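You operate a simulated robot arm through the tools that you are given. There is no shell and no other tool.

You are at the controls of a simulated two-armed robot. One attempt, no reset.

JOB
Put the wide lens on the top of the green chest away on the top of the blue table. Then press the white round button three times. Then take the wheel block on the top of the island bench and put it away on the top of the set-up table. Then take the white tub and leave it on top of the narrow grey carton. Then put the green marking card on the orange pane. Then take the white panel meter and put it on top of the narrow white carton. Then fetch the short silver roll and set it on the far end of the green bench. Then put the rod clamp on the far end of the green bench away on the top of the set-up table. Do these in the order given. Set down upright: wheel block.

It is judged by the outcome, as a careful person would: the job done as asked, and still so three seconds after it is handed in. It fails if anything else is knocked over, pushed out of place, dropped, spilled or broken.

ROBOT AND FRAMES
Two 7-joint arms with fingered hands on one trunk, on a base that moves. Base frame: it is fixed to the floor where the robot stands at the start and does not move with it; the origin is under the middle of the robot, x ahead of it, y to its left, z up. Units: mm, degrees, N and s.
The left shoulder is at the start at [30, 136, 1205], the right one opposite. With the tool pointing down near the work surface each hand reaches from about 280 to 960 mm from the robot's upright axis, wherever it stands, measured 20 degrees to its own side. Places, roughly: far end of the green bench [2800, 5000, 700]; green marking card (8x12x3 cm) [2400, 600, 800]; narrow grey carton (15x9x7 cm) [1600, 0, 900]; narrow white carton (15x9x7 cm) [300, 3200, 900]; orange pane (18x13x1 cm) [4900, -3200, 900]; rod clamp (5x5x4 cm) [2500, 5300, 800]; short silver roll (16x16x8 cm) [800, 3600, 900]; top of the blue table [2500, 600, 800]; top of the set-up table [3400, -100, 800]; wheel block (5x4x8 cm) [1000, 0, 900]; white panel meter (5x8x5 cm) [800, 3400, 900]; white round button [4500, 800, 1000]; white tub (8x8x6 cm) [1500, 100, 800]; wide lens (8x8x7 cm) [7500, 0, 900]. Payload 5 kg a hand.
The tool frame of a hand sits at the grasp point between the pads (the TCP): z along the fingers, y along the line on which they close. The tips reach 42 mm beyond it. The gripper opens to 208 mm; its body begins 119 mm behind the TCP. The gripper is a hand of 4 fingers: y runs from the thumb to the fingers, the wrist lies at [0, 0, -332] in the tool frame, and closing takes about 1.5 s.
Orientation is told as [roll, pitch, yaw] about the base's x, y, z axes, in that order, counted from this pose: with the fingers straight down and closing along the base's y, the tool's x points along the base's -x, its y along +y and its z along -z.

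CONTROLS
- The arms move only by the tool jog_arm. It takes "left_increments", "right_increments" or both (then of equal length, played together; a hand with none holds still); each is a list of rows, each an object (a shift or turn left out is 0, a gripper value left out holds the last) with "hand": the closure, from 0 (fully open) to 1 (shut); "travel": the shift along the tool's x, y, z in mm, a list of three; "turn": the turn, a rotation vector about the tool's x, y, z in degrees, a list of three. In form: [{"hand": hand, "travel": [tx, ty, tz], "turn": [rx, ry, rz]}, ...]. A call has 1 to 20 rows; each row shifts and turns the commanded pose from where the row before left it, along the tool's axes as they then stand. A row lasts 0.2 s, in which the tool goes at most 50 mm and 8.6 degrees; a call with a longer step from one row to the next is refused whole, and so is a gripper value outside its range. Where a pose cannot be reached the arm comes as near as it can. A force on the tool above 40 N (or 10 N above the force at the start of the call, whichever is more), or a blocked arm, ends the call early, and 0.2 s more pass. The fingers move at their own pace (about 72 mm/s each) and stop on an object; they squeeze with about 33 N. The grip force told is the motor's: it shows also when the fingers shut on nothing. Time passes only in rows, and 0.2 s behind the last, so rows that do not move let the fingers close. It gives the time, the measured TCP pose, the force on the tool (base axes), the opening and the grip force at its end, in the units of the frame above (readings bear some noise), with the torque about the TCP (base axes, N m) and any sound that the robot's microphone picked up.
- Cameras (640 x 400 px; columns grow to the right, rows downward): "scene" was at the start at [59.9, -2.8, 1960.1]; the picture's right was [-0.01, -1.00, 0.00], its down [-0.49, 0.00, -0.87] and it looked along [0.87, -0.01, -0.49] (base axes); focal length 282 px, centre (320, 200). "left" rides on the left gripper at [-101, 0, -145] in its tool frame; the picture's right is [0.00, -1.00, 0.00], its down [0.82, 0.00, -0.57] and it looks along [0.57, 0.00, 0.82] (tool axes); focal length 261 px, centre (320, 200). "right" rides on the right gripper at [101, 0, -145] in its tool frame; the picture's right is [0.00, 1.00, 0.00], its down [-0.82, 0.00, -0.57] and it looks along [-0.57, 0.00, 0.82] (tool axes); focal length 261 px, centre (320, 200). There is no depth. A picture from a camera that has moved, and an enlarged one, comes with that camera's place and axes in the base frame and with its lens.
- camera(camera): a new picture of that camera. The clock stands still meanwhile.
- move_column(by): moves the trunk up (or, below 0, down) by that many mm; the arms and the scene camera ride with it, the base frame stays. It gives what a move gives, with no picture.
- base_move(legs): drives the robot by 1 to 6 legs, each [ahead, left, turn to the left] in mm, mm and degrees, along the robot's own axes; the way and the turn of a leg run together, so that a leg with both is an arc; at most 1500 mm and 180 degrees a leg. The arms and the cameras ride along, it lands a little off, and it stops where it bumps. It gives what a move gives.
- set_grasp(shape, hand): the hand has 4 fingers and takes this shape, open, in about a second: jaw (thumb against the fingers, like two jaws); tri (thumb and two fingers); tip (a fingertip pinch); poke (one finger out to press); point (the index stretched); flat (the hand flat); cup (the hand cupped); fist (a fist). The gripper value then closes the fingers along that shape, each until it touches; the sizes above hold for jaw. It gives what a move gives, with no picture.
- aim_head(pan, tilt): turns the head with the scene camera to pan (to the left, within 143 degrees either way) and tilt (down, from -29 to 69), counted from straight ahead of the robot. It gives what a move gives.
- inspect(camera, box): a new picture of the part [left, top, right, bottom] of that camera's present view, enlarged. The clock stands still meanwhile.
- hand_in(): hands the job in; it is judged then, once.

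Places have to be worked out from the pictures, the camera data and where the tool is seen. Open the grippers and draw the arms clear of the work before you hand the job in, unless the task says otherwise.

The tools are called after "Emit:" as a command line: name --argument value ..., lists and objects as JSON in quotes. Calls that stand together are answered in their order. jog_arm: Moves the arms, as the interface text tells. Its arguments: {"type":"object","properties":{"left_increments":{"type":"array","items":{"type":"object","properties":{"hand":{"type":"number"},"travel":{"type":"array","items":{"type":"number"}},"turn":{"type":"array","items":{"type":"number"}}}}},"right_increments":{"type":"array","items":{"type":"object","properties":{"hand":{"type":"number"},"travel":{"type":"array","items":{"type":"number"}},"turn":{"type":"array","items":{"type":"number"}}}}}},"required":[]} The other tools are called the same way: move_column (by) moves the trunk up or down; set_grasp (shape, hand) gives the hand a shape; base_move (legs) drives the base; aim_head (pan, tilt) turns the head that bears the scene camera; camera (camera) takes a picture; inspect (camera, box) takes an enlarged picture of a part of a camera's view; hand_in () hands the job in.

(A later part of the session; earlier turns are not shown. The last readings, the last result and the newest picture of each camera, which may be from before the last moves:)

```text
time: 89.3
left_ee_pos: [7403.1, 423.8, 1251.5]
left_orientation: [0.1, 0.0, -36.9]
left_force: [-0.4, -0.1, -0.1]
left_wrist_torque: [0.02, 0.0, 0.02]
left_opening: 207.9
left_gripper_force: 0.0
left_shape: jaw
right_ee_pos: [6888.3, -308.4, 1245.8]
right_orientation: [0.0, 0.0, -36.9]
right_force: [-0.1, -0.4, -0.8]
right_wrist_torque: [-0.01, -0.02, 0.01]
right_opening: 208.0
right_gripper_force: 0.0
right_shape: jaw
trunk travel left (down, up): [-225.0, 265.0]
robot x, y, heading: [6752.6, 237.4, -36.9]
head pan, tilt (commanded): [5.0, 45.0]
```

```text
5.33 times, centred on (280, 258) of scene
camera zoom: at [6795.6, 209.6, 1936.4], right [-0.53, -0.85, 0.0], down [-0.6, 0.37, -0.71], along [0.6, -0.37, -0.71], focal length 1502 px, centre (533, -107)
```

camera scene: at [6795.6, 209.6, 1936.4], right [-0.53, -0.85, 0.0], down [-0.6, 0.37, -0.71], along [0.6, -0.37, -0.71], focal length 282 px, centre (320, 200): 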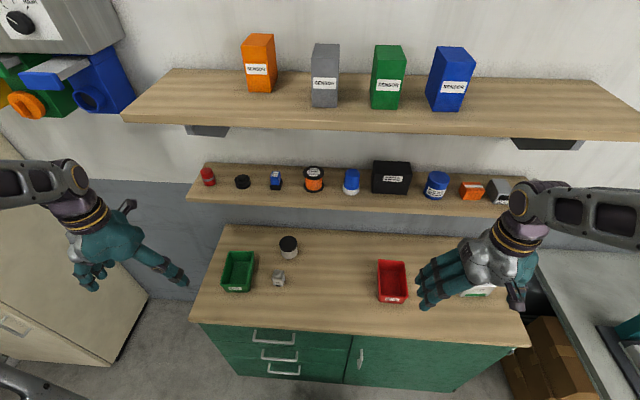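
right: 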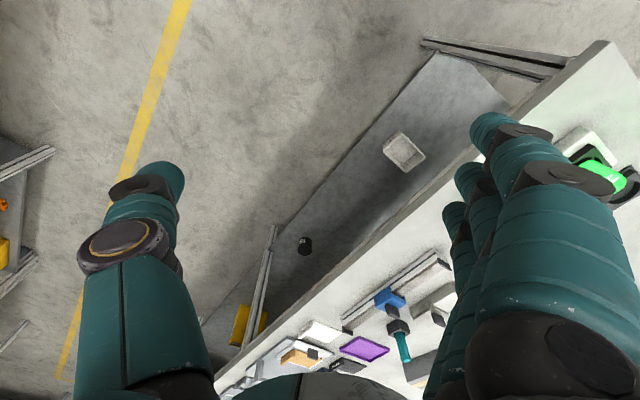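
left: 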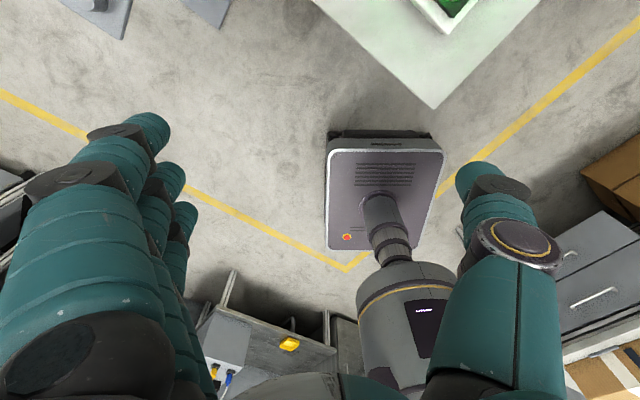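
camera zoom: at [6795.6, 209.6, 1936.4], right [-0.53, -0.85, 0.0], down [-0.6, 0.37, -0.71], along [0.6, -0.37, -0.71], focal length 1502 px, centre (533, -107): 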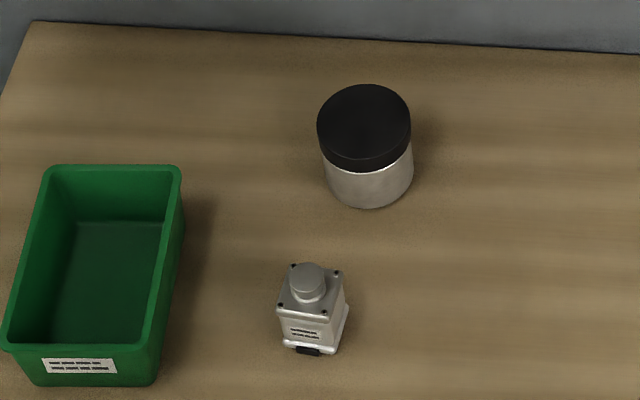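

Triangulation gives the lens at roughly (7475, -53), top near z 955–975. I bring the left hand in front of it and tilt it 45° forward, still well above and short of it.

Emit:
jog_arm --left_increments '[{"travel": [-19, -41.4, 12.6]}, {"travel": [-19, -41.4, 12.6]}, {"travel": [-19, -41.4, 12.6]}, {"travel": [-19, -41.4, 12.6]}, {"travel": [-19, -41.4, 12.6]}, {"travel": [-19, -41.4, 12.6]}, {"travel": [-19, -41.4, 12.6]}, {"travel": [-19, -41.4, 12.6]}, {"turn": [0, -7.5, 0]}, {"turn": [0, -7.5, 0]}, {"turn": [0, -7.5, 0]}, {"turn": [0, -7.5, 0]}, {"turn": [0, -7.5, 0]}, {"turn": [0, -7.5, 0]}]'

Emit:
camera --camera "left"

Emit:
camera --camera "scene"

```text
time: 92.3
left_ee_pos: [7371.5, 39.4, 1154.4]
left_orientation: [0.0, -44.8, -36.9]
left_force: [1.8, -0.1, -0.8]
left_wrist_torque: [0.03, 0.16, -0.08]
left_opening: 208.0
left_gripper_force: 0.1
left_shape: jaw
left hand out of reach, approached as far as the arm can: row 13, 14
right_ee_pos: [6891.4, -308.8, 1243.7]
right_orientation: [-0.1, 0.1, -36.8]
right_force: [1.4, 0.2, -0.2]
right_wrist_torque: [0.04, 0.29, -0.03]
right_opening: 207.6
right_gripper_force: 0.1
right_shape: jaw
trunk travel left (down, up): [-225.0, 265.0]
robot x, y, heading: [6753.5, 236.6, -36.9]
head pan, tilt (commanded): [5.0, 45.0]
```

```text
taken
camera left: at [7346.9, 58.3, 1327.3], right [-0.6, -0.8, 0.0], down [-0.79, 0.59, -0.17], along [0.14, -0.11, -0.98], focal length 261 px, centre (320, 200)
```

left: 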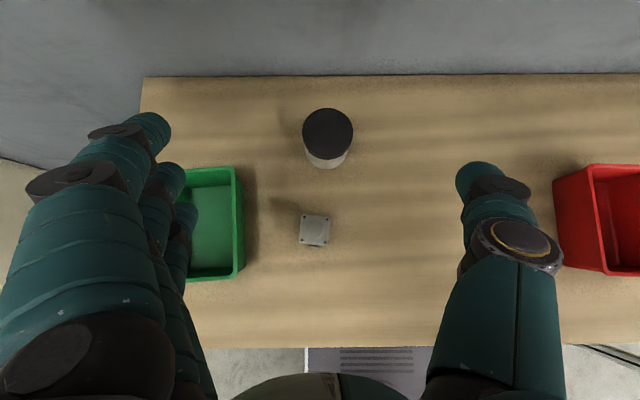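

```text
taken
camera scene: at [6800.3, 208.0, 1936.0], right [-0.53, -0.85, 0.0], down [-0.6, 0.37, -0.7], along [0.6, -0.37, -0.71], focal length 282 px, centre (320, 200)
```

scene: 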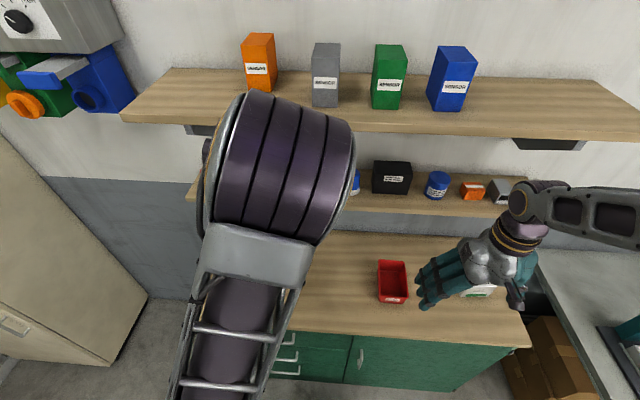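

The lens centre is now well fixed at about (7480, -55), top z ≈ 953, with the bottle at (7370, 50). I ease the tilt to about 32° for a better grip and close the fingers partway in free air to see where the tips go.

Emit:
jog_arm --left_increments '[{"turn": [0, 6.5, 0], "hand": 0.6}, {"turn": [0, 6.5, 0]}, {}, {}, {}]'

Emit:
camera --camera "left"

```text
time: 93.5
left_ee_pos: [7367.6, 38.7, 1154.7]
left_orientation: [0.0, -32.0, -36.9]
left_force: [0.4, -0.5, 0.4]
left_wrist_torque: [0.03, -0.04, 0.03]
left_opening: 83.9
left_gripper_force: 0.1
left_shape: jaw
right_ee_pos: [6887.1, -308.4, 1246.3]
right_orientation: [0.0, 0.1, -36.9]
right_force: [-0.9, 0.0, -0.2]
right_wrist_torque: [-0.01, -0.05, -0.03]
right_opening: 208.0
right_gripper_force: 0.1
right_shape: jaw
trunk travel left (down, up): [-225.0, 265.0]
robot x, y, heading: [6748.4, 237.2, -36.9]
head pan, tilt (commanded): [5.0, 45.0]
```

```text
taken
camera left: at [7374.5, 34.3, 1332.2], right [-0.6, -0.8, 0.0], down [-0.8, 0.6, 0.05], along [-0.04, 0.03, -1.0], focal length 261 px, centre (320, 200)
```

left: 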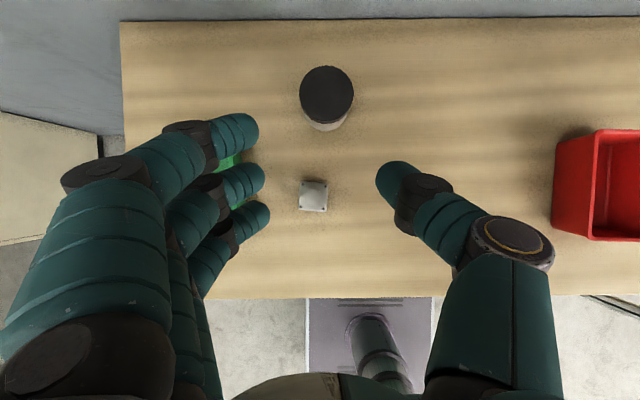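

Opening is linear with the hand value and the closed fingertips behave as expected. I set the opening to about 135 mm, line up and slide along the tool axis toward the lens, stopping 45 mm short to check.

Emit:
jog_arm --left_increments '[{"hand": 0.35}, {"travel": [-11.9, -8.5, 7.4]}, {}, {"travel": [0, 0, 40]}, {"travel": [0, 0, 40]}, {"travel": [0, 0, 40]}, {"travel": [0, 0, 40]}, {"travel": [0, 0, 40]}]'

Emit:
camera --camera "left"

Emit:
camera --camera "scene"

```text
time: 95.3
left_ee_pos: [7459.3, -39.7, 989.5]
left_orientation: [0.0, -32.3, -36.8]
left_force: [-1.4, 1.6, 2.9]
left_wrist_torque: [-0.02, -0.05, -0.04]
left_opening: 134.8
left_gripper_force: 0.0
left_shape: jaw
right_ee_pos: [6884.4, -307.5, 1248.4]
right_orientation: [0.1, -0.3, -36.9]
right_force: [-3.2, 2.2, 1.4]
right_wrist_torque: [-0.31, -0.43, -0.01]
right_opening: 207.8
right_gripper_force: 0.1
right_shape: jaw
trunk travel left (down, up): [-225.0, 265.0]
robot x, y, heading: [6753.6, 237.8, -36.8]
head pan, tilt (commanded): [5.0, 45.0]
```

```text
taken
camera left: at [7464.1, -43.4, 1165.7], right [-0.6, -0.8, 0.0], down [-0.8, 0.6, 0.05], along [-0.04, 0.02, -1.0], focal length 261 px, centre (320, 200)
```

left: 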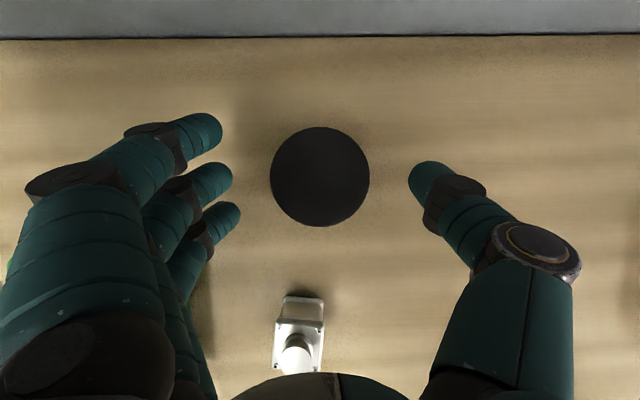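

```text
taken
camera scene: at [6791.3, 213.0, 1936.4], right [-0.53, -0.85, 0.0], down [-0.6, 0.37, -0.71], along [0.6, -0.38, -0.7], focal length 282 px, centre (320, 200)
```

scene: 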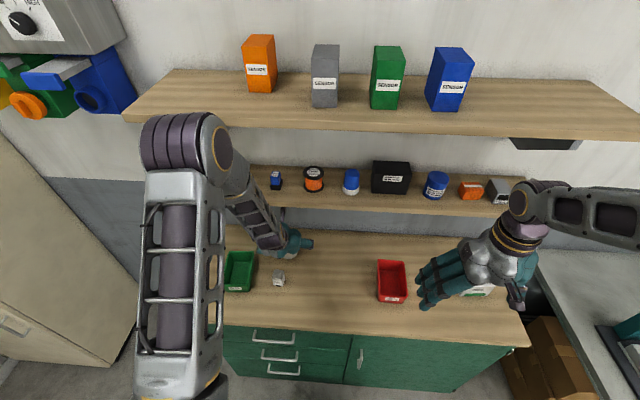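

The lens is centred between thumb and fingers. I move the last 46 mm in and close.

Emit:
jog_arm --left_increments '[{"travel": [0, 0, 23]}, {"travel": [0, 0, 23]}, {"hand": 0.8}, {}, {}, {}, {}]'

Emit:
camera --camera "left"

```text
time: 95.9
left_ee_pos: [7478.7, -56.7, 959.6]
left_orientation: [0.0, -32.7, -37.0]
left_force: [-6.0, 3.7, 18.0]
left_wrist_torque: [1.47, -0.41, 0.52]
left_opening: 134.5
left_gripper_force: 0.0
left_shape: jaw
right_ee_pos: [6887.0, -308.3, 1246.8]
right_orientation: [0.0, -0.1, -36.9]
right_force: [-0.5, 0.8, 0.0]
right_wrist_torque: [-0.04, -0.04, 0.0]
right_opening: 207.6
right_gripper_force: 0.0
right_shape: jaw
trunk travel left (down, up): [-225.0, 265.0]
robot x, y, heading: [6751.4, 236.4, -36.9]
head pan, tilt (commanded): [5.0, 45.0]
stopped in row 2 (left hand): the force on the tool passed its limit at 46 N (the readings are from after the stop); the commanded pose is now the measured one
```

```text
taken
camera left: at [7483.9, -58.6, 1136.2], right [-0.6, -0.8, 0.0], down [-0.8, 0.6, 0.04], along [-0.03, 0.02, -1.0], focal length 261 px, centre (320, 200)
```

left: 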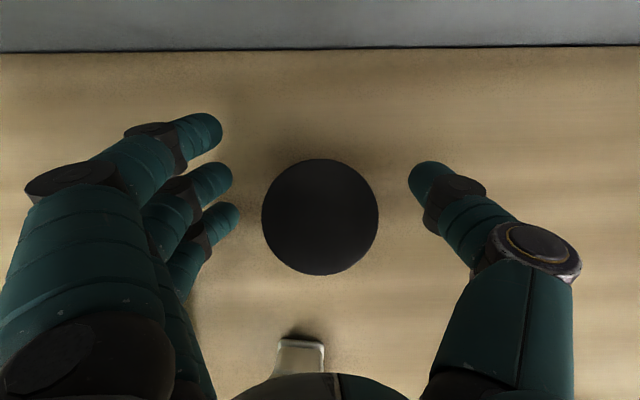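

The lowest fingertip just touched the chest top, and the lens axis sits slightly behind the thumb/middle-finger line. I back off 28 mm horizontally with a 3 mm lift and then close on the lens.

Emit:
jog_arm --left_increments '[{"travel": [11, 0, -8.7]}, {"travel": [11.1, 0, -8.6]}, {"hand": 0.8}, {}, {}, {}, {}, {}]'

Emit:
camera --camera "left"

```text
time: 97.7
left_ee_pos: [7456.6, -40.2, 960.7]
left_orientation: [0.0, -32.5, -37.0]
left_force: [-2.8, -2.2, 3.1]
left_wrist_torque: [-0.08, 0.05, -0.08]
left_opening: 59.4
left_gripper_force: 33.4
left_shape: jaw
right_ee_pos: [6888.8, -309.2, 1246.5]
right_orientation: [0.0, -0.1, -36.8]
right_force: [0.3, -0.3, 0.3]
right_wrist_torque: [-0.02, 0.03, 0.01]
right_opening: 207.9
right_gripper_force: 0.0
right_shape: jaw
trunk travel left (down, up): [-225.0, 265.0]
robot x, y, heading: [6749.7, 237.3, -36.7]
head pan, tilt (commanded): [5.0, 45.0]
```

```text
taken
camera left: at [7462.7, -43.1, 1136.6], right [-0.6, -0.8, 0.0], down [-0.8, 0.6, 0.04], along [-0.03, 0.02, -1.0], focal length 261 px, centre (320, 200)
```

left: 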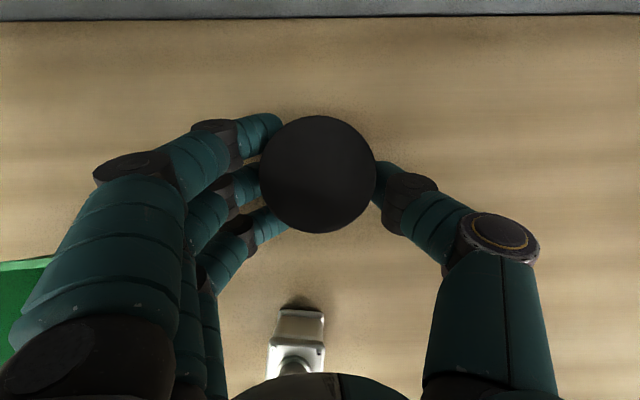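

All fingers have the lens with 33 N. I lift it 36 mm straight up and check before moving sideways around the bottle.

Emit:
jog_arm --left_increments '[{"travel": [-6.4, 0, -10.2]}, {"travel": [-6.4, 0, -10.2]}, {"travel": [-6.4, 0, -10.2]}, {}]'

Emit:
camera --camera "left"

Emit:
camera --camera "scene"

```text
time: 98.7
left_ee_pos: [7457.4, -39.6, 994.6]
left_orientation: [0.1, -32.5, -37.0]
left_force: [0.1, -0.9, -4.8]
left_wrist_torque: [0.05, 0.09, 0.02]
left_opening: 58.1
left_gripper_force: 32.7
left_shape: jaw
right_ee_pos: [6891.3, -308.5, 1245.1]
right_orientation: [0.0, 0.0, -36.8]
right_force: [0.1, 0.0, 1.2]
right_wrist_torque: [0.03, 0.04, -0.01]
right_opening: 207.7
right_gripper_force: 0.1
right_shape: jaw
trunk travel left (down, up): [-225.0, 265.0]
robot x, y, heading: [6754.3, 235.4, -36.9]
head pan, tilt (commanded): [5.0, 45.0]
```

```text
taken
camera left: at [7463.1, -43.0, 1171.7], right [-0.6, -0.8, 0.0], down [-0.8, 0.6, 0.04], along [-0.03, 0.02, -1.0], focal length 261 px, centre (320, 200)
```

left: 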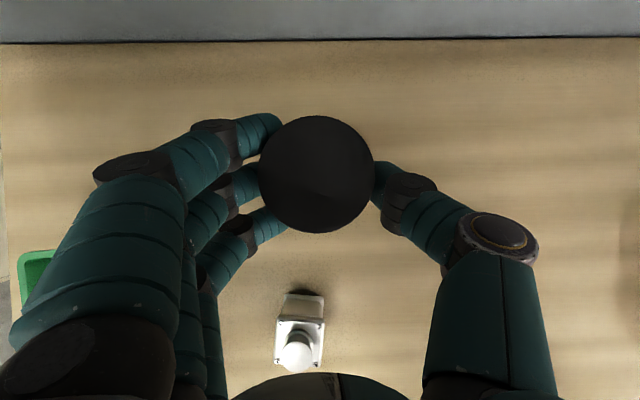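

```text
taken
camera scene: at [6797.3, 208.4, 1936.3], right [-0.53, -0.85, 0.0], down [-0.6, 0.37, -0.71], along [0.6, -0.37, -0.71], focal length 282 px, centre (320, 200)
```

scene: 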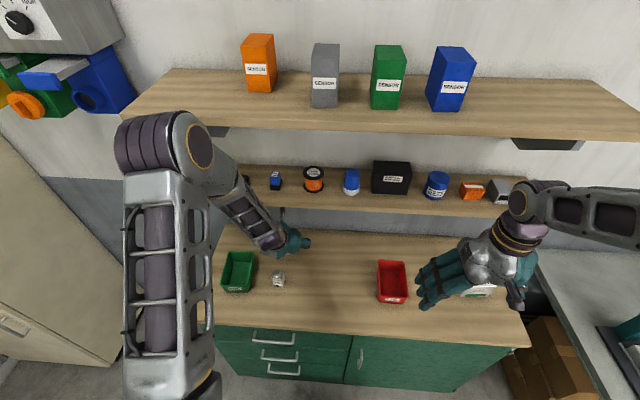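

The lens is held (about 0.5 kg). I move it right past the bottle, then draw back and up.

Emit:
jog_arm --left_increments '[{"travel": [0, -45, 0]}, {"travel": [0, -45, 0]}, {"travel": [32.9, 0, -32.3]}, {"travel": [32.9, 0, -32.3]}, {"travel": [32.9, 0, -32.3]}, {"travel": [32.9, 0, -32.3]}, {}]'

Emit:
camera --camera "scene"

```text
time: 100.3
left_ee_pos: [7261.7, -4.0, 1032.8]
left_orientation: [0.1, -32.5, -37.0]
left_force: [0.2, -0.5, -4.5]
left_wrist_torque: [0.07, 0.12, -0.03]
left_opening: 58.2
left_gripper_force: 32.8
left_shape: jaw
right_ee_pos: [6890.8, -308.5, 1245.9]
right_orientation: [-0.1, 0.1, -36.7]
right_force: [-0.2, -0.2, 0.8]
right_wrist_torque: [0.08, 0.06, 0.0]
right_opening: 207.8
right_gripper_force: 0.0
right_shape: jaw
trunk travel left (down, up): [-225.0, 265.0]
robot x, y, heading: [6752.6, 235.9, -37.0]
head pan, tilt (commanded): [5.0, 45.0]
```

```text
taken
camera scene: at [6798.1, 207.4, 1936.2], right [-0.53, -0.85, 0.0], down [-0.6, 0.37, -0.71], along [0.6, -0.37, -0.71], focal length 282 px, centre (320, 200)
```

scene: 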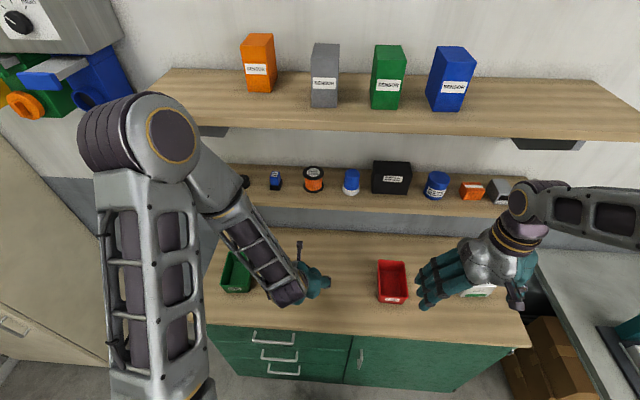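

The lens is clear of the other items. I back the base straight away from the chest.

Emit:
base_move --legs '[[-500, 0, 0]]'

Emit:
jog_arm --left_increments '[{"travel": [-20, 10, -33]}, {"travel": [-20, 10, -33]}, {"travel": [-20, 10, -33]}, {"travel": [-20, 10, -33]}, {"travel": [-20, 10, -33]}]'

Emit:
aim_head --pan 100 --tilt 25

Emit:
camera --camera "scene"

Emit:
camera --camera "left"

```text
time: 103.3
left_ee_pos: [6858.6, 299.0, 1032.5]
left_orientation: [0.1, -32.5, -36.8]
left_force: [-0.3, 0.8, -4.3]
left_wrist_torque: [-0.03, 0.02, -0.02]
left_opening: 58.2
left_gripper_force: 33.6
left_shape: jaw
right_ee_pos: [6487.4, -6.4, 1246.1]
right_orientation: [0.0, -0.1, -36.8]
right_force: [-0.2, 0.5, 0.2]
right_wrist_torque: [-0.04, -0.05, -0.02]
right_opening: 208.1
right_gripper_force: 0.2
right_shape: jaw
trunk travel left (down, up): [-225.0, 265.0]
robot x, y, heading: [6351.8, 536.2, -36.7]
head pan, tilt (commanded): [5.0, 45.0]
```

```text
time: 104.5
left_ee_pos: [6885.0, 341.2, 1225.7]
left_orientation: [0.1, -32.4, -36.7]
left_force: [-1.2, 2.2, -6.3]
left_wrist_torque: [-0.1, 0.0, -0.04]
left_opening: 58.0
left_gripper_force: 33.3
left_shape: jaw
right_ee_pos: [6487.4, -5.5, 1245.9]
right_orientation: [0.0, -0.1, -36.8]
right_force: [0.3, 0.4, 0.2]
right_wrist_torque: [-0.08, 0.02, 0.0]
right_opening: 208.0
right_gripper_force: 0.1
right_shape: jaw
trunk travel left (down, up): [-225.0, 265.0]
robot x, y, heading: [6346.6, 538.6, -36.7]
head pan, tilt (commanded): [5.0, 45.0]
```

```text
time: 106.2
left_ee_pos: [6885.6, 341.1, 1224.0]
left_orientation: [0.1, -32.6, -36.8]
left_force: [-1.1, 0.2, -5.1]
left_wrist_torque: [0.04, 0.05, -0.02]
left_opening: 58.1
left_gripper_force: 33.1
left_shape: jaw
right_ee_pos: [6488.1, -6.8, 1246.3]
right_orientation: [0.1, -0.1, -36.7]
right_force: [-0.1, -0.4, -1.1]
right_wrist_torque: [-0.02, -0.01, 0.0]
right_opening: 207.7
right_gripper_force: 0.0
right_shape: jaw
trunk travel left (down, up): [-225.0, 265.0]
robot x, y, heading: [6349.3, 540.8, -36.6]
head pan, tilt (commanded): [100.0, 25.0]
```

```text
taken
camera scene: at [6365.7, 635.4, 1966.9], right [0.89, -0.45, 0.0], down [-0.19, -0.38, -0.91], along [0.41, 0.81, -0.42], focal length 282 px, centre (320, 200)
```

scene: 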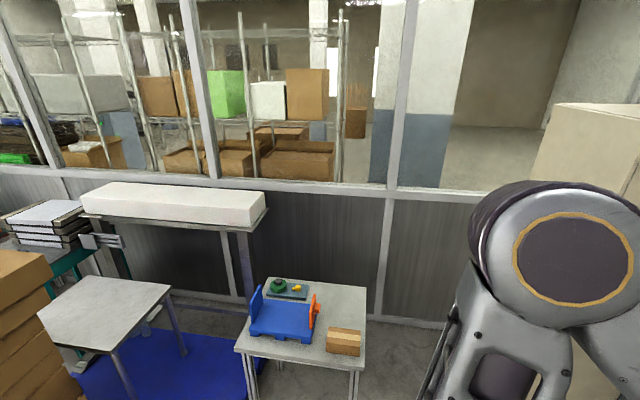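

```text
taken
camera left: at [6890.7, 337.4, 1401.8], right [-0.6, -0.8, 0.0], down [-0.8, 0.59, 0.04], along [-0.03, 0.02, -1.0], focal length 261 px, centre (320, 200)
```

left: 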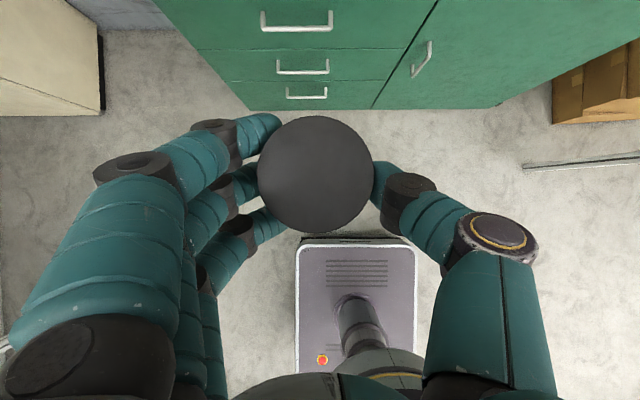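

I turn around to face back toward the blue table area (−u direction) and look for a route.

Emit:
base_move --legs '[[0, 0, 179.8]]'

Emit:
aim_head --pan 0 --tilt 18

Emit:
camera --camera "scene"

Emit:
aim_head --pan 40 --tilt 18

Emit:
camera --camera "scene"

```text
time: 114.0
left_ee_pos: [5808.6, 723.0, 1225.7]
left_orientation: [0.1, -32.4, 144.4]
left_force: [0.4, 0.3, -4.4]
left_wrist_torque: [-0.01, -0.08, -0.01]
left_opening: 57.8
left_gripper_force: 32.8
left_shape: jaw
right_ee_pos: [6199.2, 1078.4, 1246.1]
right_orientation: [0.1, 0.0, 144.5]
right_force: [0.4, -0.2, -0.1]
right_wrist_torque: [0.01, -0.01, 0.03]
right_opening: 207.9
right_gripper_force: 0.2
right_shape: jaw
trunk travel left (down, up): [-225.0, 265.0]
robot x, y, heading: [6350.3, 539.2, 144.6]
head pan, tilt (commanded): [100.0, 25.0]
```

```text
time: 115.8
left_ee_pos: [5809.6, 723.7, 1225.3]
left_orientation: [0.1, -32.4, 144.3]
left_force: [0.3, -0.6, -4.6]
left_wrist_torque: [-0.06, -0.06, 0.02]
left_opening: 58.0
left_gripper_force: 33.2
left_shape: jaw
right_ee_pos: [6199.1, 1079.7, 1245.7]
right_orientation: [0.0, 0.0, 144.4]
right_force: [0.5, 0.5, 0.0]
right_wrist_torque: [-0.02, -0.01, 0.01]
right_opening: 208.0
right_gripper_force: 0.0
right_shape: jaw
trunk travel left (down, up): [-225.0, 265.0]
robot x, y, heading: [6350.5, 540.4, 144.3]
head pan, tilt (commanded): [0.0, 18.0]
```

```text
taken
camera scene: at [6295.7, 572.6, 1978.2], right [0.58, 0.81, 0.0], down [0.25, -0.18, -0.95], along [-0.77, 0.55, -0.31], focal length 282 px, centre (320, 200)
```

scene: 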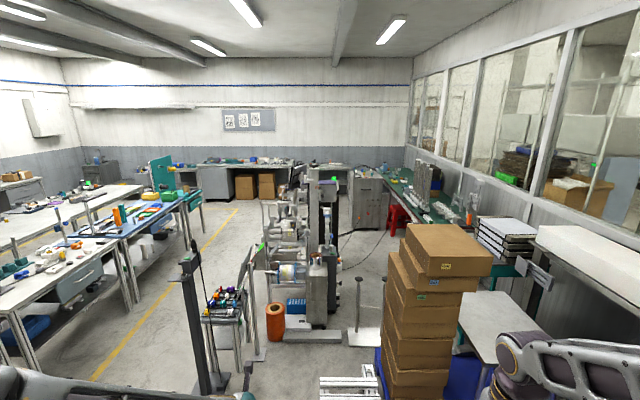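

```text
time: 116.8
left_ee_pos: [5808.8, 724.4, 1225.2]
left_orientation: [0.1, -32.6, 144.4]
left_force: [1.2, 0.8, -4.4]
left_wrist_torque: [-0.04, -0.08, -0.03]
left_opening: 57.9
left_gripper_force: 33.6
left_shape: jaw
right_ee_pos: [6199.9, 1077.7, 1247.4]
right_orientation: [0.0, 0.0, 144.5]
right_force: [0.3, 0.8, 0.7]
right_wrist_torque: [-0.02, -0.01, -0.01]
right_opening: 207.8
right_gripper_force: 0.0
right_shape: jaw
trunk travel left (down, up): [-225.0, 265.0]
robot x, y, heading: [6349.5, 537.9, 144.5]
head pan, tilt (commanded): [40.0, 18.0]
```

```text
taken
camera scene: at [6278.6, 511.3, 1978.2], right [-0.08, 1.0, 0.0], down [0.31, 0.02, -0.95], along [-0.95, -0.07, -0.31], focal length 282 px, centre (320, 200)
```

scene: 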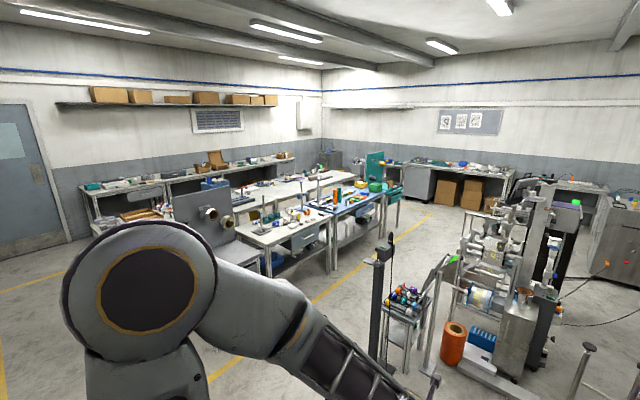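

There is an aisle along the yellow line between the table row (set-up table, blue table) and the machine/post. I zoom in on the tables and on the post to fix its width.

Emit:
aim_head --pan 25 --tilt 22

Emit:
inspect --camera "scene" --box '[80, 120, 320, 270]'

Emit:
inspect --camera "scene" --box '[270, 200, 430, 300]'

Emit:
camera --camera "scene"

```text
time: 117.6
left_ee_pos: [5809.3, 722.5, 1224.4]
left_orientation: [0.1, -32.5, 144.4]
left_force: [1.0, -0.1, -5.4]
left_wrist_torque: [-0.01, -0.06, 0.0]
left_opening: 57.5
left_gripper_force: 33.4
left_shape: jaw
right_ee_pos: [6199.7, 1078.3, 1247.4]
right_orientation: [0.0, 0.0, 144.5]
right_force: [0.3, 1.5, -0.7]
right_wrist_torque: [0.02, -0.02, 0.02]
right_opening: 207.7
right_gripper_force: 0.0
right_shape: jaw
trunk travel left (down, up): [-225.0, 265.0]
robot x, y, heading: [6353.4, 539.0, 144.5]
head pan, tilt (commanded): [25.0, 22.0]
```

```text
2.67 times, centred on (200, 195) of scene
camera zoom: at [6280.5, 535.3, 1971.8], right [0.18, 0.98, 0.0], down [0.37, -0.07, -0.93], along [-0.91, 0.17, -0.37], focal length 751 px, centre (640, 213)
```

zoom: 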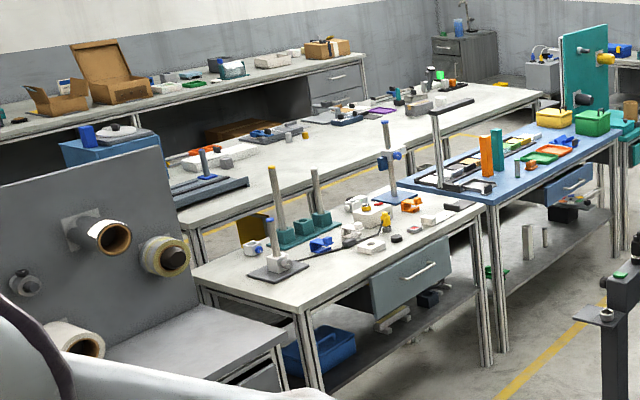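

```text
4.00 times, centred on (350, 250) of scene
camera zoom: at [6280.5, 535.3, 1971.8], right [0.18, 0.98, 0.0], down [0.37, -0.07, -0.93], along [-0.91, 0.17, -0.37], focal length 1126 px, centre (200, 0)
```

zoom: 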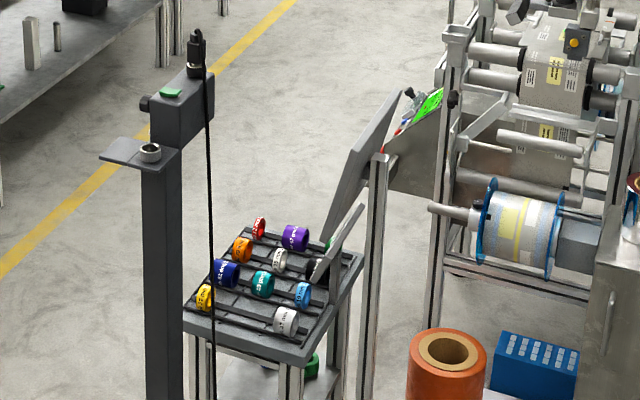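

```text
taken
camera scene: at [6280.5, 535.3, 1971.8], right [0.18, 0.98, 0.0], down [0.37, -0.07, -0.93], along [-0.91, 0.17, -0.37], focal length 282 px, centre (320, 200)
```

scene: 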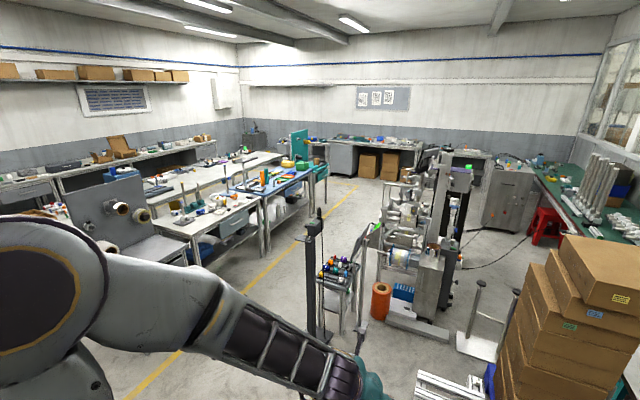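

The aisle from v≈2300 (table edges) to v≈3250 (post) is about 950 mm wide. I raise the trunk for elbow clearance, sidestep left into this aisle line and drive along it.

Emit:
move_column --by 200

Emit:
base_move --legs '[[0, 1450, -1.3]]'

Emit:
aim_head --pan 0 --tilt 30

Emit:
camera --camera "scene"

```text
time: 119.8
left_ee_pos: [5809.0, 723.6, 1424.5]
left_orientation: [0.1, -32.6, 144.4]
left_force: [0.7, 1.2, -4.6]
left_wrist_torque: [-0.06, -0.08, 0.01]
left_opening: 57.7
left_gripper_force: 32.3
left_shape: jaw
right_ee_pos: [6198.7, 1080.1, 1446.2]
right_orientation: [0.0, 0.0, 144.6]
right_force: [0.5, 0.6, -0.2]
right_wrist_torque: [-0.01, -0.02, -0.01]
right_opening: 207.6
right_gripper_force: 0.1
right_shape: jaw
trunk travel left (down, up): [-425.0, 65.0]
robot x, y, heading: [6350.3, 535.8, 144.2]
head pan, tilt (commanded): [25.0, 22.0]
```

```text
time: 127.0
left_ee_pos: [4958.1, -433.3, 1425.0]
left_orientation: [0.1, -32.6, 142.9]
left_force: [0.5, -1.1, -4.4]
left_wrist_torque: [-0.06, -0.04, 0.03]
left_opening: 57.6
left_gripper_force: 32.9
left_shape: jaw
right_ee_pos: [5356.9, -84.9, 1445.7]
right_orientation: [0.0, 0.0, 143.2]
right_force: [-0.1, 0.5, -0.2]
right_wrist_torque: [0.03, 0.01, 0.01]
right_opening: 207.6
right_gripper_force: 0.0
right_shape: jaw
trunk travel left (down, up): [-425.0, 65.0]
robot x, y, heading: [5494.0, -634.1, 143.0]
head pan, tilt (commanded): [25.0, 22.0]
```

```text
time: 127.8
left_ee_pos: [4958.7, -431.7, 1425.3]
left_orientation: [0.0, -32.5, 143.0]
left_force: [0.6, 0.1, -5.0]
left_wrist_torque: [-0.03, -0.03, 0.02]
left_opening: 58.0
left_gripper_force: 32.5
left_shape: jaw
right_ee_pos: [5357.3, -86.0, 1445.9]
right_orientation: [0.0, 0.0, 143.1]
right_force: [0.3, 0.9, -0.3]
right_wrist_torque: [0.01, 0.02, -0.02]
right_opening: 207.7
right_gripper_force: 0.0
right_shape: jaw
trunk travel left (down, up): [-425.0, 65.0]
robot x, y, heading: [5492.1, -633.4, 143.2]
head pan, tilt (commanded): [0.0, 30.0]
```

```text
taken
camera scene: at [5442.9, -596.4, 2159.0], right [0.6, 0.8, 0.0], down [0.4, -0.3, -0.87], along [-0.69, 0.52, -0.5], focal length 282 px, centre (320, 200)
```

scene: 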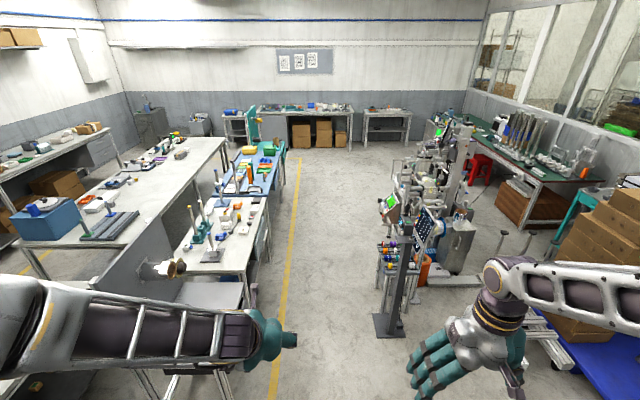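

The aisle ahead is clear, with roughly 200 mm on each side of the base. I drive ahead along it.

Emit:
base_move --legs '[[1500, 0, 0], [1000, 0, 0]]'

Emit:
aim_head --pan 50 --tilt 40

Emit:
camera --camera "scene"

Emit:
aim_head --pan -135 --tilt 35

Emit:
camera --camera "scene"

```text
time: 140.2
left_ee_pos: [2897.7, 1022.7, 1425.8]
left_orientation: [0.1, -32.5, 144.8]
left_force: [-0.4, -0.4, -5.4]
left_wrist_torque: [-0.03, -0.09, 0.02]
left_opening: 57.5
left_gripper_force: 33.0
left_shape: jaw
right_ee_pos: [3284.0, 1382.3, 1446.5]
right_orientation: [-0.1, 0.0, 145.0]
right_force: [-0.7, 0.6, 0.4]
right_wrist_torque: [0.0, -0.01, 0.0]
right_opening: 207.7
right_gripper_force: 0.0
right_shape: jaw
trunk travel left (down, up): [-425.0, 65.0]
robot x, y, heading: [3437.5, 841.0, 144.8]
head pan, tilt (commanded): [0.0, 30.0]
```

```text
time: 141.4
left_ee_pos: [2896.6, 1022.2, 1424.4]
left_orientation: [0.1, -32.5, 144.8]
left_force: [0.0, -0.9, -4.7]
left_wrist_torque: [-0.07, -0.06, 0.05]
left_opening: 57.9
left_gripper_force: 33.1
left_shape: jaw
right_ee_pos: [3283.9, 1383.4, 1446.7]
right_orientation: [0.0, -0.1, 144.9]
right_force: [-0.1, -0.2, -0.4]
right_wrist_torque: [-0.03, -0.04, -0.03]
right_opening: 207.8
right_gripper_force: 0.0
right_shape: jaw
trunk travel left (down, up): [-425.0, 65.0]
robot x, y, heading: [3436.7, 835.6, 144.8]
head pan, tilt (commanded): [50.0, 40.0]
```

```text
taken
camera scene: at [3378.6, 800.8, 2143.6], right [-0.26, 0.97, 0.0], down [0.62, 0.17, -0.77], along [-0.74, -0.2, -0.64], focal length 282 px, centre (320, 200)
```

scene: 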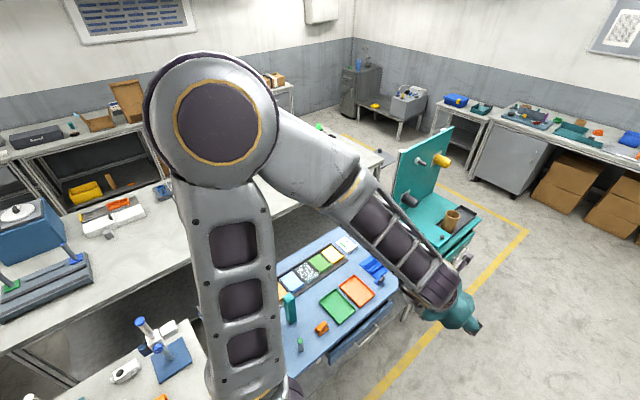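

```text
time: 144.1
left_ee_pos: [2896.3, 1022.6, 1424.8]
left_orientation: [0.1, -32.5, 144.7]
left_force: [0.5, 0.2, -5.3]
left_wrist_torque: [-0.03, -0.07, -0.02]
left_opening: 57.8
left_gripper_force: 33.5
left_shape: jaw
right_ee_pos: [3283.9, 1383.1, 1445.5]
right_orientation: [0.1, 0.0, 144.9]
right_force: [0.2, 0.4, 0.0]
right_wrist_torque: [0.0, -0.01, -0.02]
right_opening: 207.9
right_gripper_force: 0.0
right_shape: jaw
trunk travel left (down, up): [-425.0, 65.0]
robot x, y, heading: [3435.2, 838.1, 145.0]
head pan, tilt (commanded): [-135.0, 35.0]
```

```text
taken
camera scene: at [3547.8, 837.7, 2151.2], right [0.17, -0.98, 0.0], down [-0.56, -0.1, -0.82], along [0.81, 0.14, -0.57], focal length 282 px, centre (320, 200)
```

scene: 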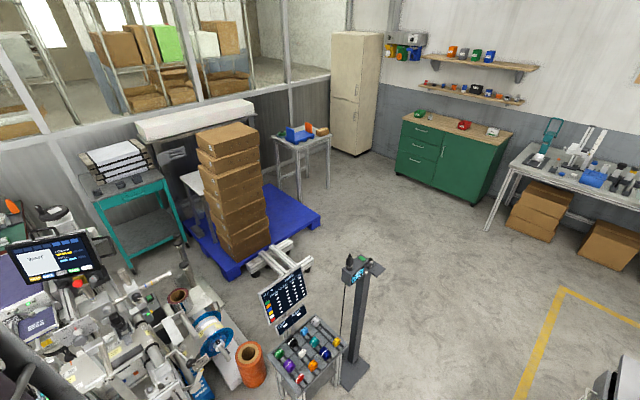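

From this side I can see the post's face. I zoom in to find the white round button, and then will look at the blue table.

Emit:
inspect --camera "scene" --box '[240, 240, 400, 340]'

Emit:
inspect --camera "scene" --box '[0, 220, 240, 370]'

Emit:
aim_head --pan 75 --tilt 50

Emit:
camera --camera "scene"

```text
4.00 times, centred on (320, 290) of scene
camera zoom: at [3547.8, 837.7, 2151.2], right [0.17, -0.98, 0.0], down [-0.56, -0.1, -0.82], along [0.81, 0.14, -0.57], focal length 1126 px, centre (320, -160)
```

zoom: 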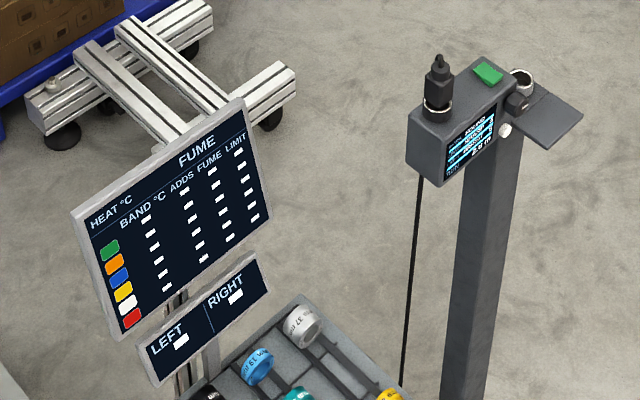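

```text
2.67 times, centred on (120, 295) of scene
camera zoom: at [3547.8, 837.7, 2151.2], right [0.17, -0.98, 0.0], down [-0.56, -0.1, -0.82], along [0.81, 0.14, -0.57], focal length 751 px, centre (853, -53)
```

zoom: 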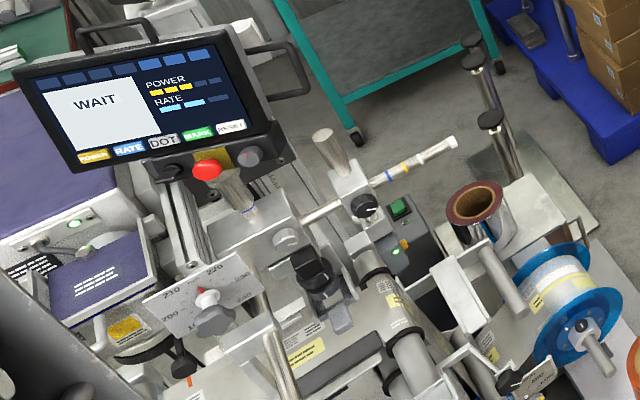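

```text
time: 147.2
left_ee_pos: [2897.4, 1022.8, 1425.0]
left_orientation: [0.0, -32.5, 144.7]
left_force: [0.3, 0.9, -4.1]
left_wrist_torque: [-0.03, -0.06, -0.01]
left_opening: 58.0
left_gripper_force: 33.0
left_shape: jaw
right_ee_pos: [3284.1, 1382.5, 1445.1]
right_orientation: [-0.1, 0.1, 145.0]
right_force: [0.0, 1.0, 0.9]
right_wrist_torque: [-0.03, 0.01, 0.01]
right_opening: 207.8
right_gripper_force: 0.1
right_shape: jaw
trunk travel left (down, up): [-425.0, 65.0]
robot x, y, heading: [3438.5, 839.4, 144.9]
head pan, tilt (commanded): [75.0, 50.0]
```

```text
taken
camera scene: at [3402.1, 773.0, 2129.4], right [-0.64, 0.77, 0.0], down [0.59, 0.49, -0.64], along [-0.49, -0.41, -0.77], focal length 282 px, centre (320, 200)
```

scene: 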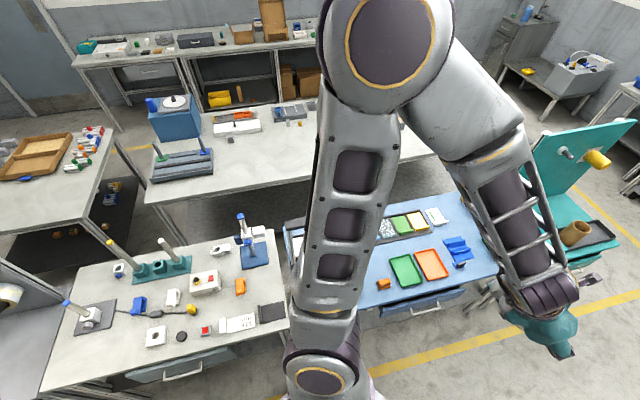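

The white round button sits on the post head's face, at the right of its small display; that comes next. For the lens I drive on a bit, turn to face the blue table and look for a free spot.

Emit:
base_move --legs '[[550, 0, -1.7], [0, 0, 90]]'

Emit:
aim_head --pan -15 --tilt 50

Emit:
camera --camera "scene"

Emit:
camera --camera "left"

```text
time: 154.1
left_ee_pos: [2787.4, 631.4, 1425.0]
left_orientation: [0.2, -32.5, -127.7]
left_force: [-0.5, 0.1, -5.3]
left_wrist_torque: [0.05, -0.05, 0.01]
left_opening: 57.5
left_gripper_force: 33.3
left_shape: jaw
right_ee_pos: [2446.2, 1033.9, 1445.9]
right_orientation: [0.0, 0.1, -127.6]
right_force: [-0.2, 0.7, 0.0]
right_wrist_torque: [0.0, 0.0, -0.01]
right_opening: 207.9
right_gripper_force: 0.0
right_shape: jaw
trunk travel left (down, up): [-425.0, 65.0]
robot x, y, heading: [2991.7, 1165.4, -127.6]
head pan, tilt (commanded): [75.0, 50.0]
```

```text
time: 155.8
left_ee_pos: [2786.4, 630.9, 1424.8]
left_orientation: [0.1, -32.5, -127.8]
left_force: [0.6, 0.4, -5.6]
left_wrist_torque: [0.05, -0.06, 0.01]
left_opening: 57.7
left_gripper_force: 33.0
left_shape: jaw
right_ee_pos: [2445.4, 1034.3, 1446.2]
right_orientation: [0.0, 0.0, -127.7]
right_force: [-0.2, 0.1, -1.0]
right_wrist_torque: [0.01, 0.02, -0.05]
right_opening: 207.7
right_gripper_force: 0.0
right_shape: jaw
trunk travel left (down, up): [-425.0, 65.0]
robot x, y, heading: [2992.4, 1161.5, -127.7]
head pan, tilt (commanded): [-15.0, 50.0]
```

```text
taken
camera scene: at [2948.4, 1138.3, 2129.4], right [-0.61, 0.8, 0.0], down [0.61, 0.46, -0.64], along [-0.51, -0.39, -0.77], focal length 282 px, centre (320, 200)
```

scene: 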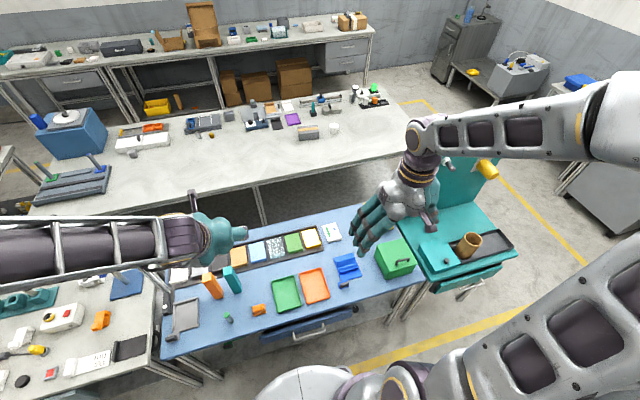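

```text
taken
camera left: at [2782.3, 626.2, 1601.9], right [-0.79, 0.61, 0.0], down [0.61, 0.79, 0.04], along [0.02, 0.03, -1.0], focal length 261 px, centre (320, 200)
```

left: 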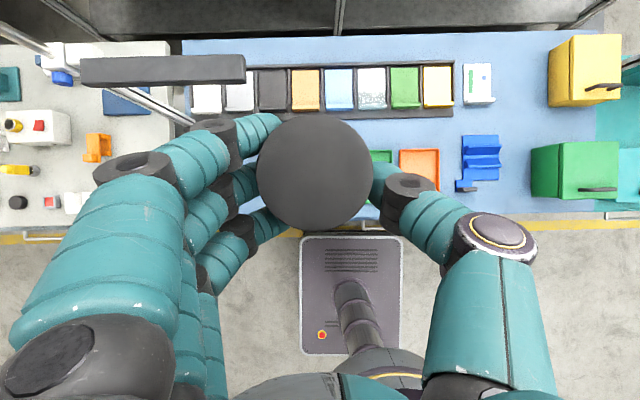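

The wrist camera shows the blue table from above; the rack's coloured 8×12 cm pieces are the marking cards. I look for a free spot for the lens with other views.

Emit:
camera --camera "right"

Emit:
inspect --camera "scene" --box '[150, 200, 420, 369]'

Emit:
inspect --camera "left" --box '[380, 20, 640, 230]'

```text
taken
camera right: at [2507.5, 1113.4, 1590.9], right [0.79, -0.61, 0.0], down [-0.5, -0.65, 0.57], along [-0.35, -0.45, -0.82], focal length 261 px, centre (320, 200)
```

right: 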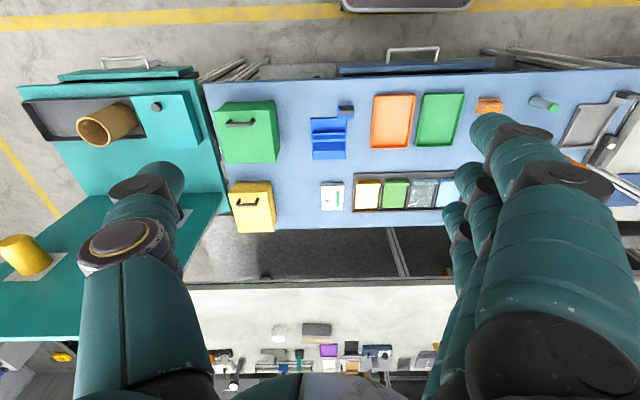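

```text
2.37 times, centred on (285, 284) of scene
camera zoom: at [2948.4, 1138.3, 2129.4], right [-0.61, 0.8, 0.0], down [0.61, 0.46, -0.64], along [-0.51, -0.39, -0.77], focal length 666 px, centre (403, 0)
```

zoom: 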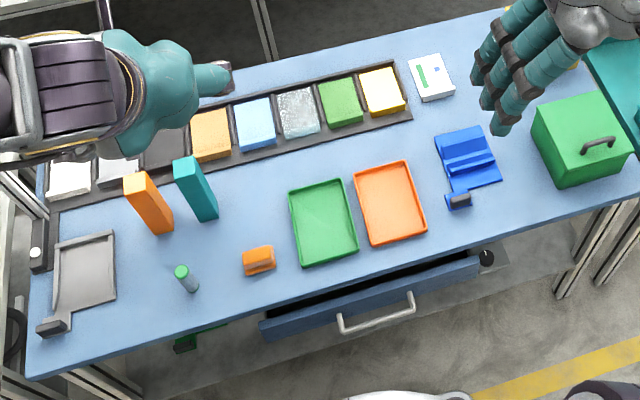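

```text
1.90 times, centred on (510, 125) of left
camera zoom: at [2782.3, 626.2, 1601.9], right [-0.79, 0.61, 0.0], down [0.61, 0.79, 0.04], along [0.02, 0.03, -1.0], focal length 496 px, centre (-42, 343)
```

zoom: 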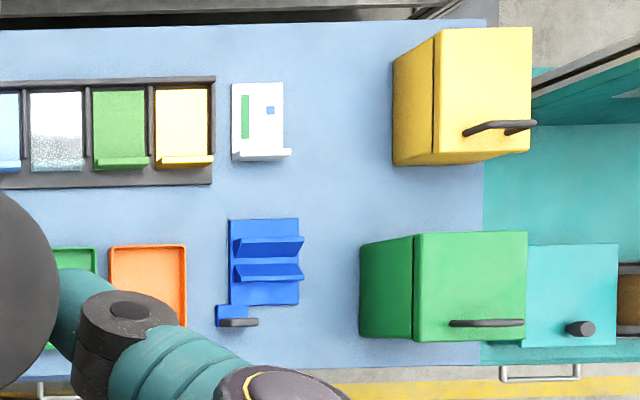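

The clear spot is on the table's right part, between the white card and the yellow box, but for finger clearance I'll set the lens down with the hand turned 90° (fingers away, thumb toward me). I shift the base to the right along the table first.

Emit:
base_move --legs '[[50, -600, 0.8]]'

Emit:
aim_head --pan 10 --tilt 55

Emit:
camera --camera "scene"

Emit:
camera --camera "left"

```text
time: 159.2
left_ee_pos: [2290.0, 948.1, 1425.7]
left_orientation: [0.1, -32.5, -126.5]
left_force: [0.6, -0.2, -5.0]
left_wrist_torque: [0.11, -0.05, -0.01]
left_opening: 57.5
left_gripper_force: 33.8
left_shape: jaw
right_ee_pos: [1940.8, 1344.7, 1444.7]
right_orientation: [0.0, 0.0, -126.5]
right_force: [0.6, -0.4, -0.2]
right_wrist_torque: [-0.01, 0.01, 0.05]
right_opening: 207.7
right_gripper_force: 0.1
right_shape: jaw
trunk travel left (down, up): [-425.0, 65.0]
robot x, y, heading: [2487.0, 1486.4, -126.3]
head pan, tilt (commanded): [-15.0, 50.0]
```

```text
time: 160.0
left_ee_pos: [2290.6, 948.4, 1424.8]
left_orientation: [0.1, -32.5, -126.6]
left_force: [0.3, -0.8, -4.9]
left_wrist_torque: [0.07, -0.01, -0.01]
left_opening: 57.4
left_gripper_force: 32.6
left_shape: jaw
right_ee_pos: [1941.5, 1344.6, 1445.9]
right_orientation: [0.1, 0.0, -126.4]
right_force: [0.2, -0.4, -1.0]
right_wrist_torque: [-0.01, 0.0, 0.02]
right_opening: 208.0
right_gripper_force: 0.1
right_shape: jaw
trunk travel left (down, up): [-425.0, 65.0]
robot x, y, heading: [2488.1, 1483.7, -126.3]
head pan, tilt (commanded): [10.0, 55.0]
```

```text
taken
camera scene: at [2469.5, 1442.2, 2122.9], right [-0.89, 0.45, 0.0], down [0.37, 0.73, -0.57], along [-0.26, -0.51, -0.82], focal length 282 px, centre (320, 200)
```

scene: 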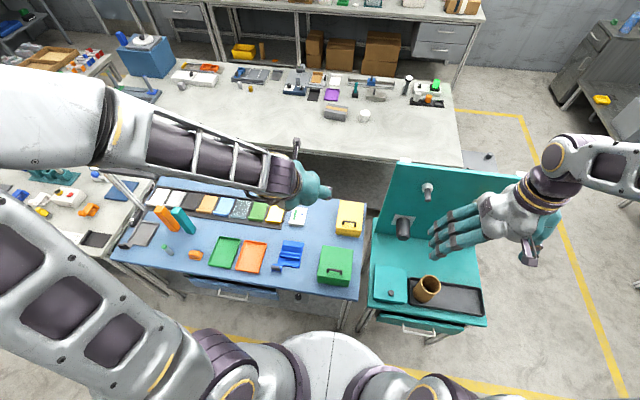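

```text
taken
camera left: at [2285.9, 943.3, 1601.8], right [-0.81, 0.59, 0.0], down [0.59, 0.8, 0.04], along [0.02, 0.03, -1.0], focal length 261 px, centre (320, 200)
```

left: 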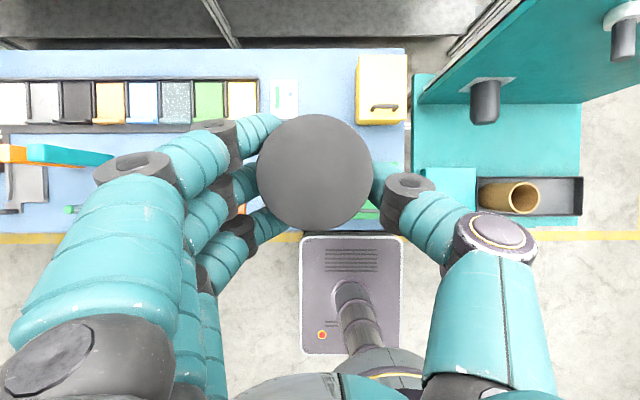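

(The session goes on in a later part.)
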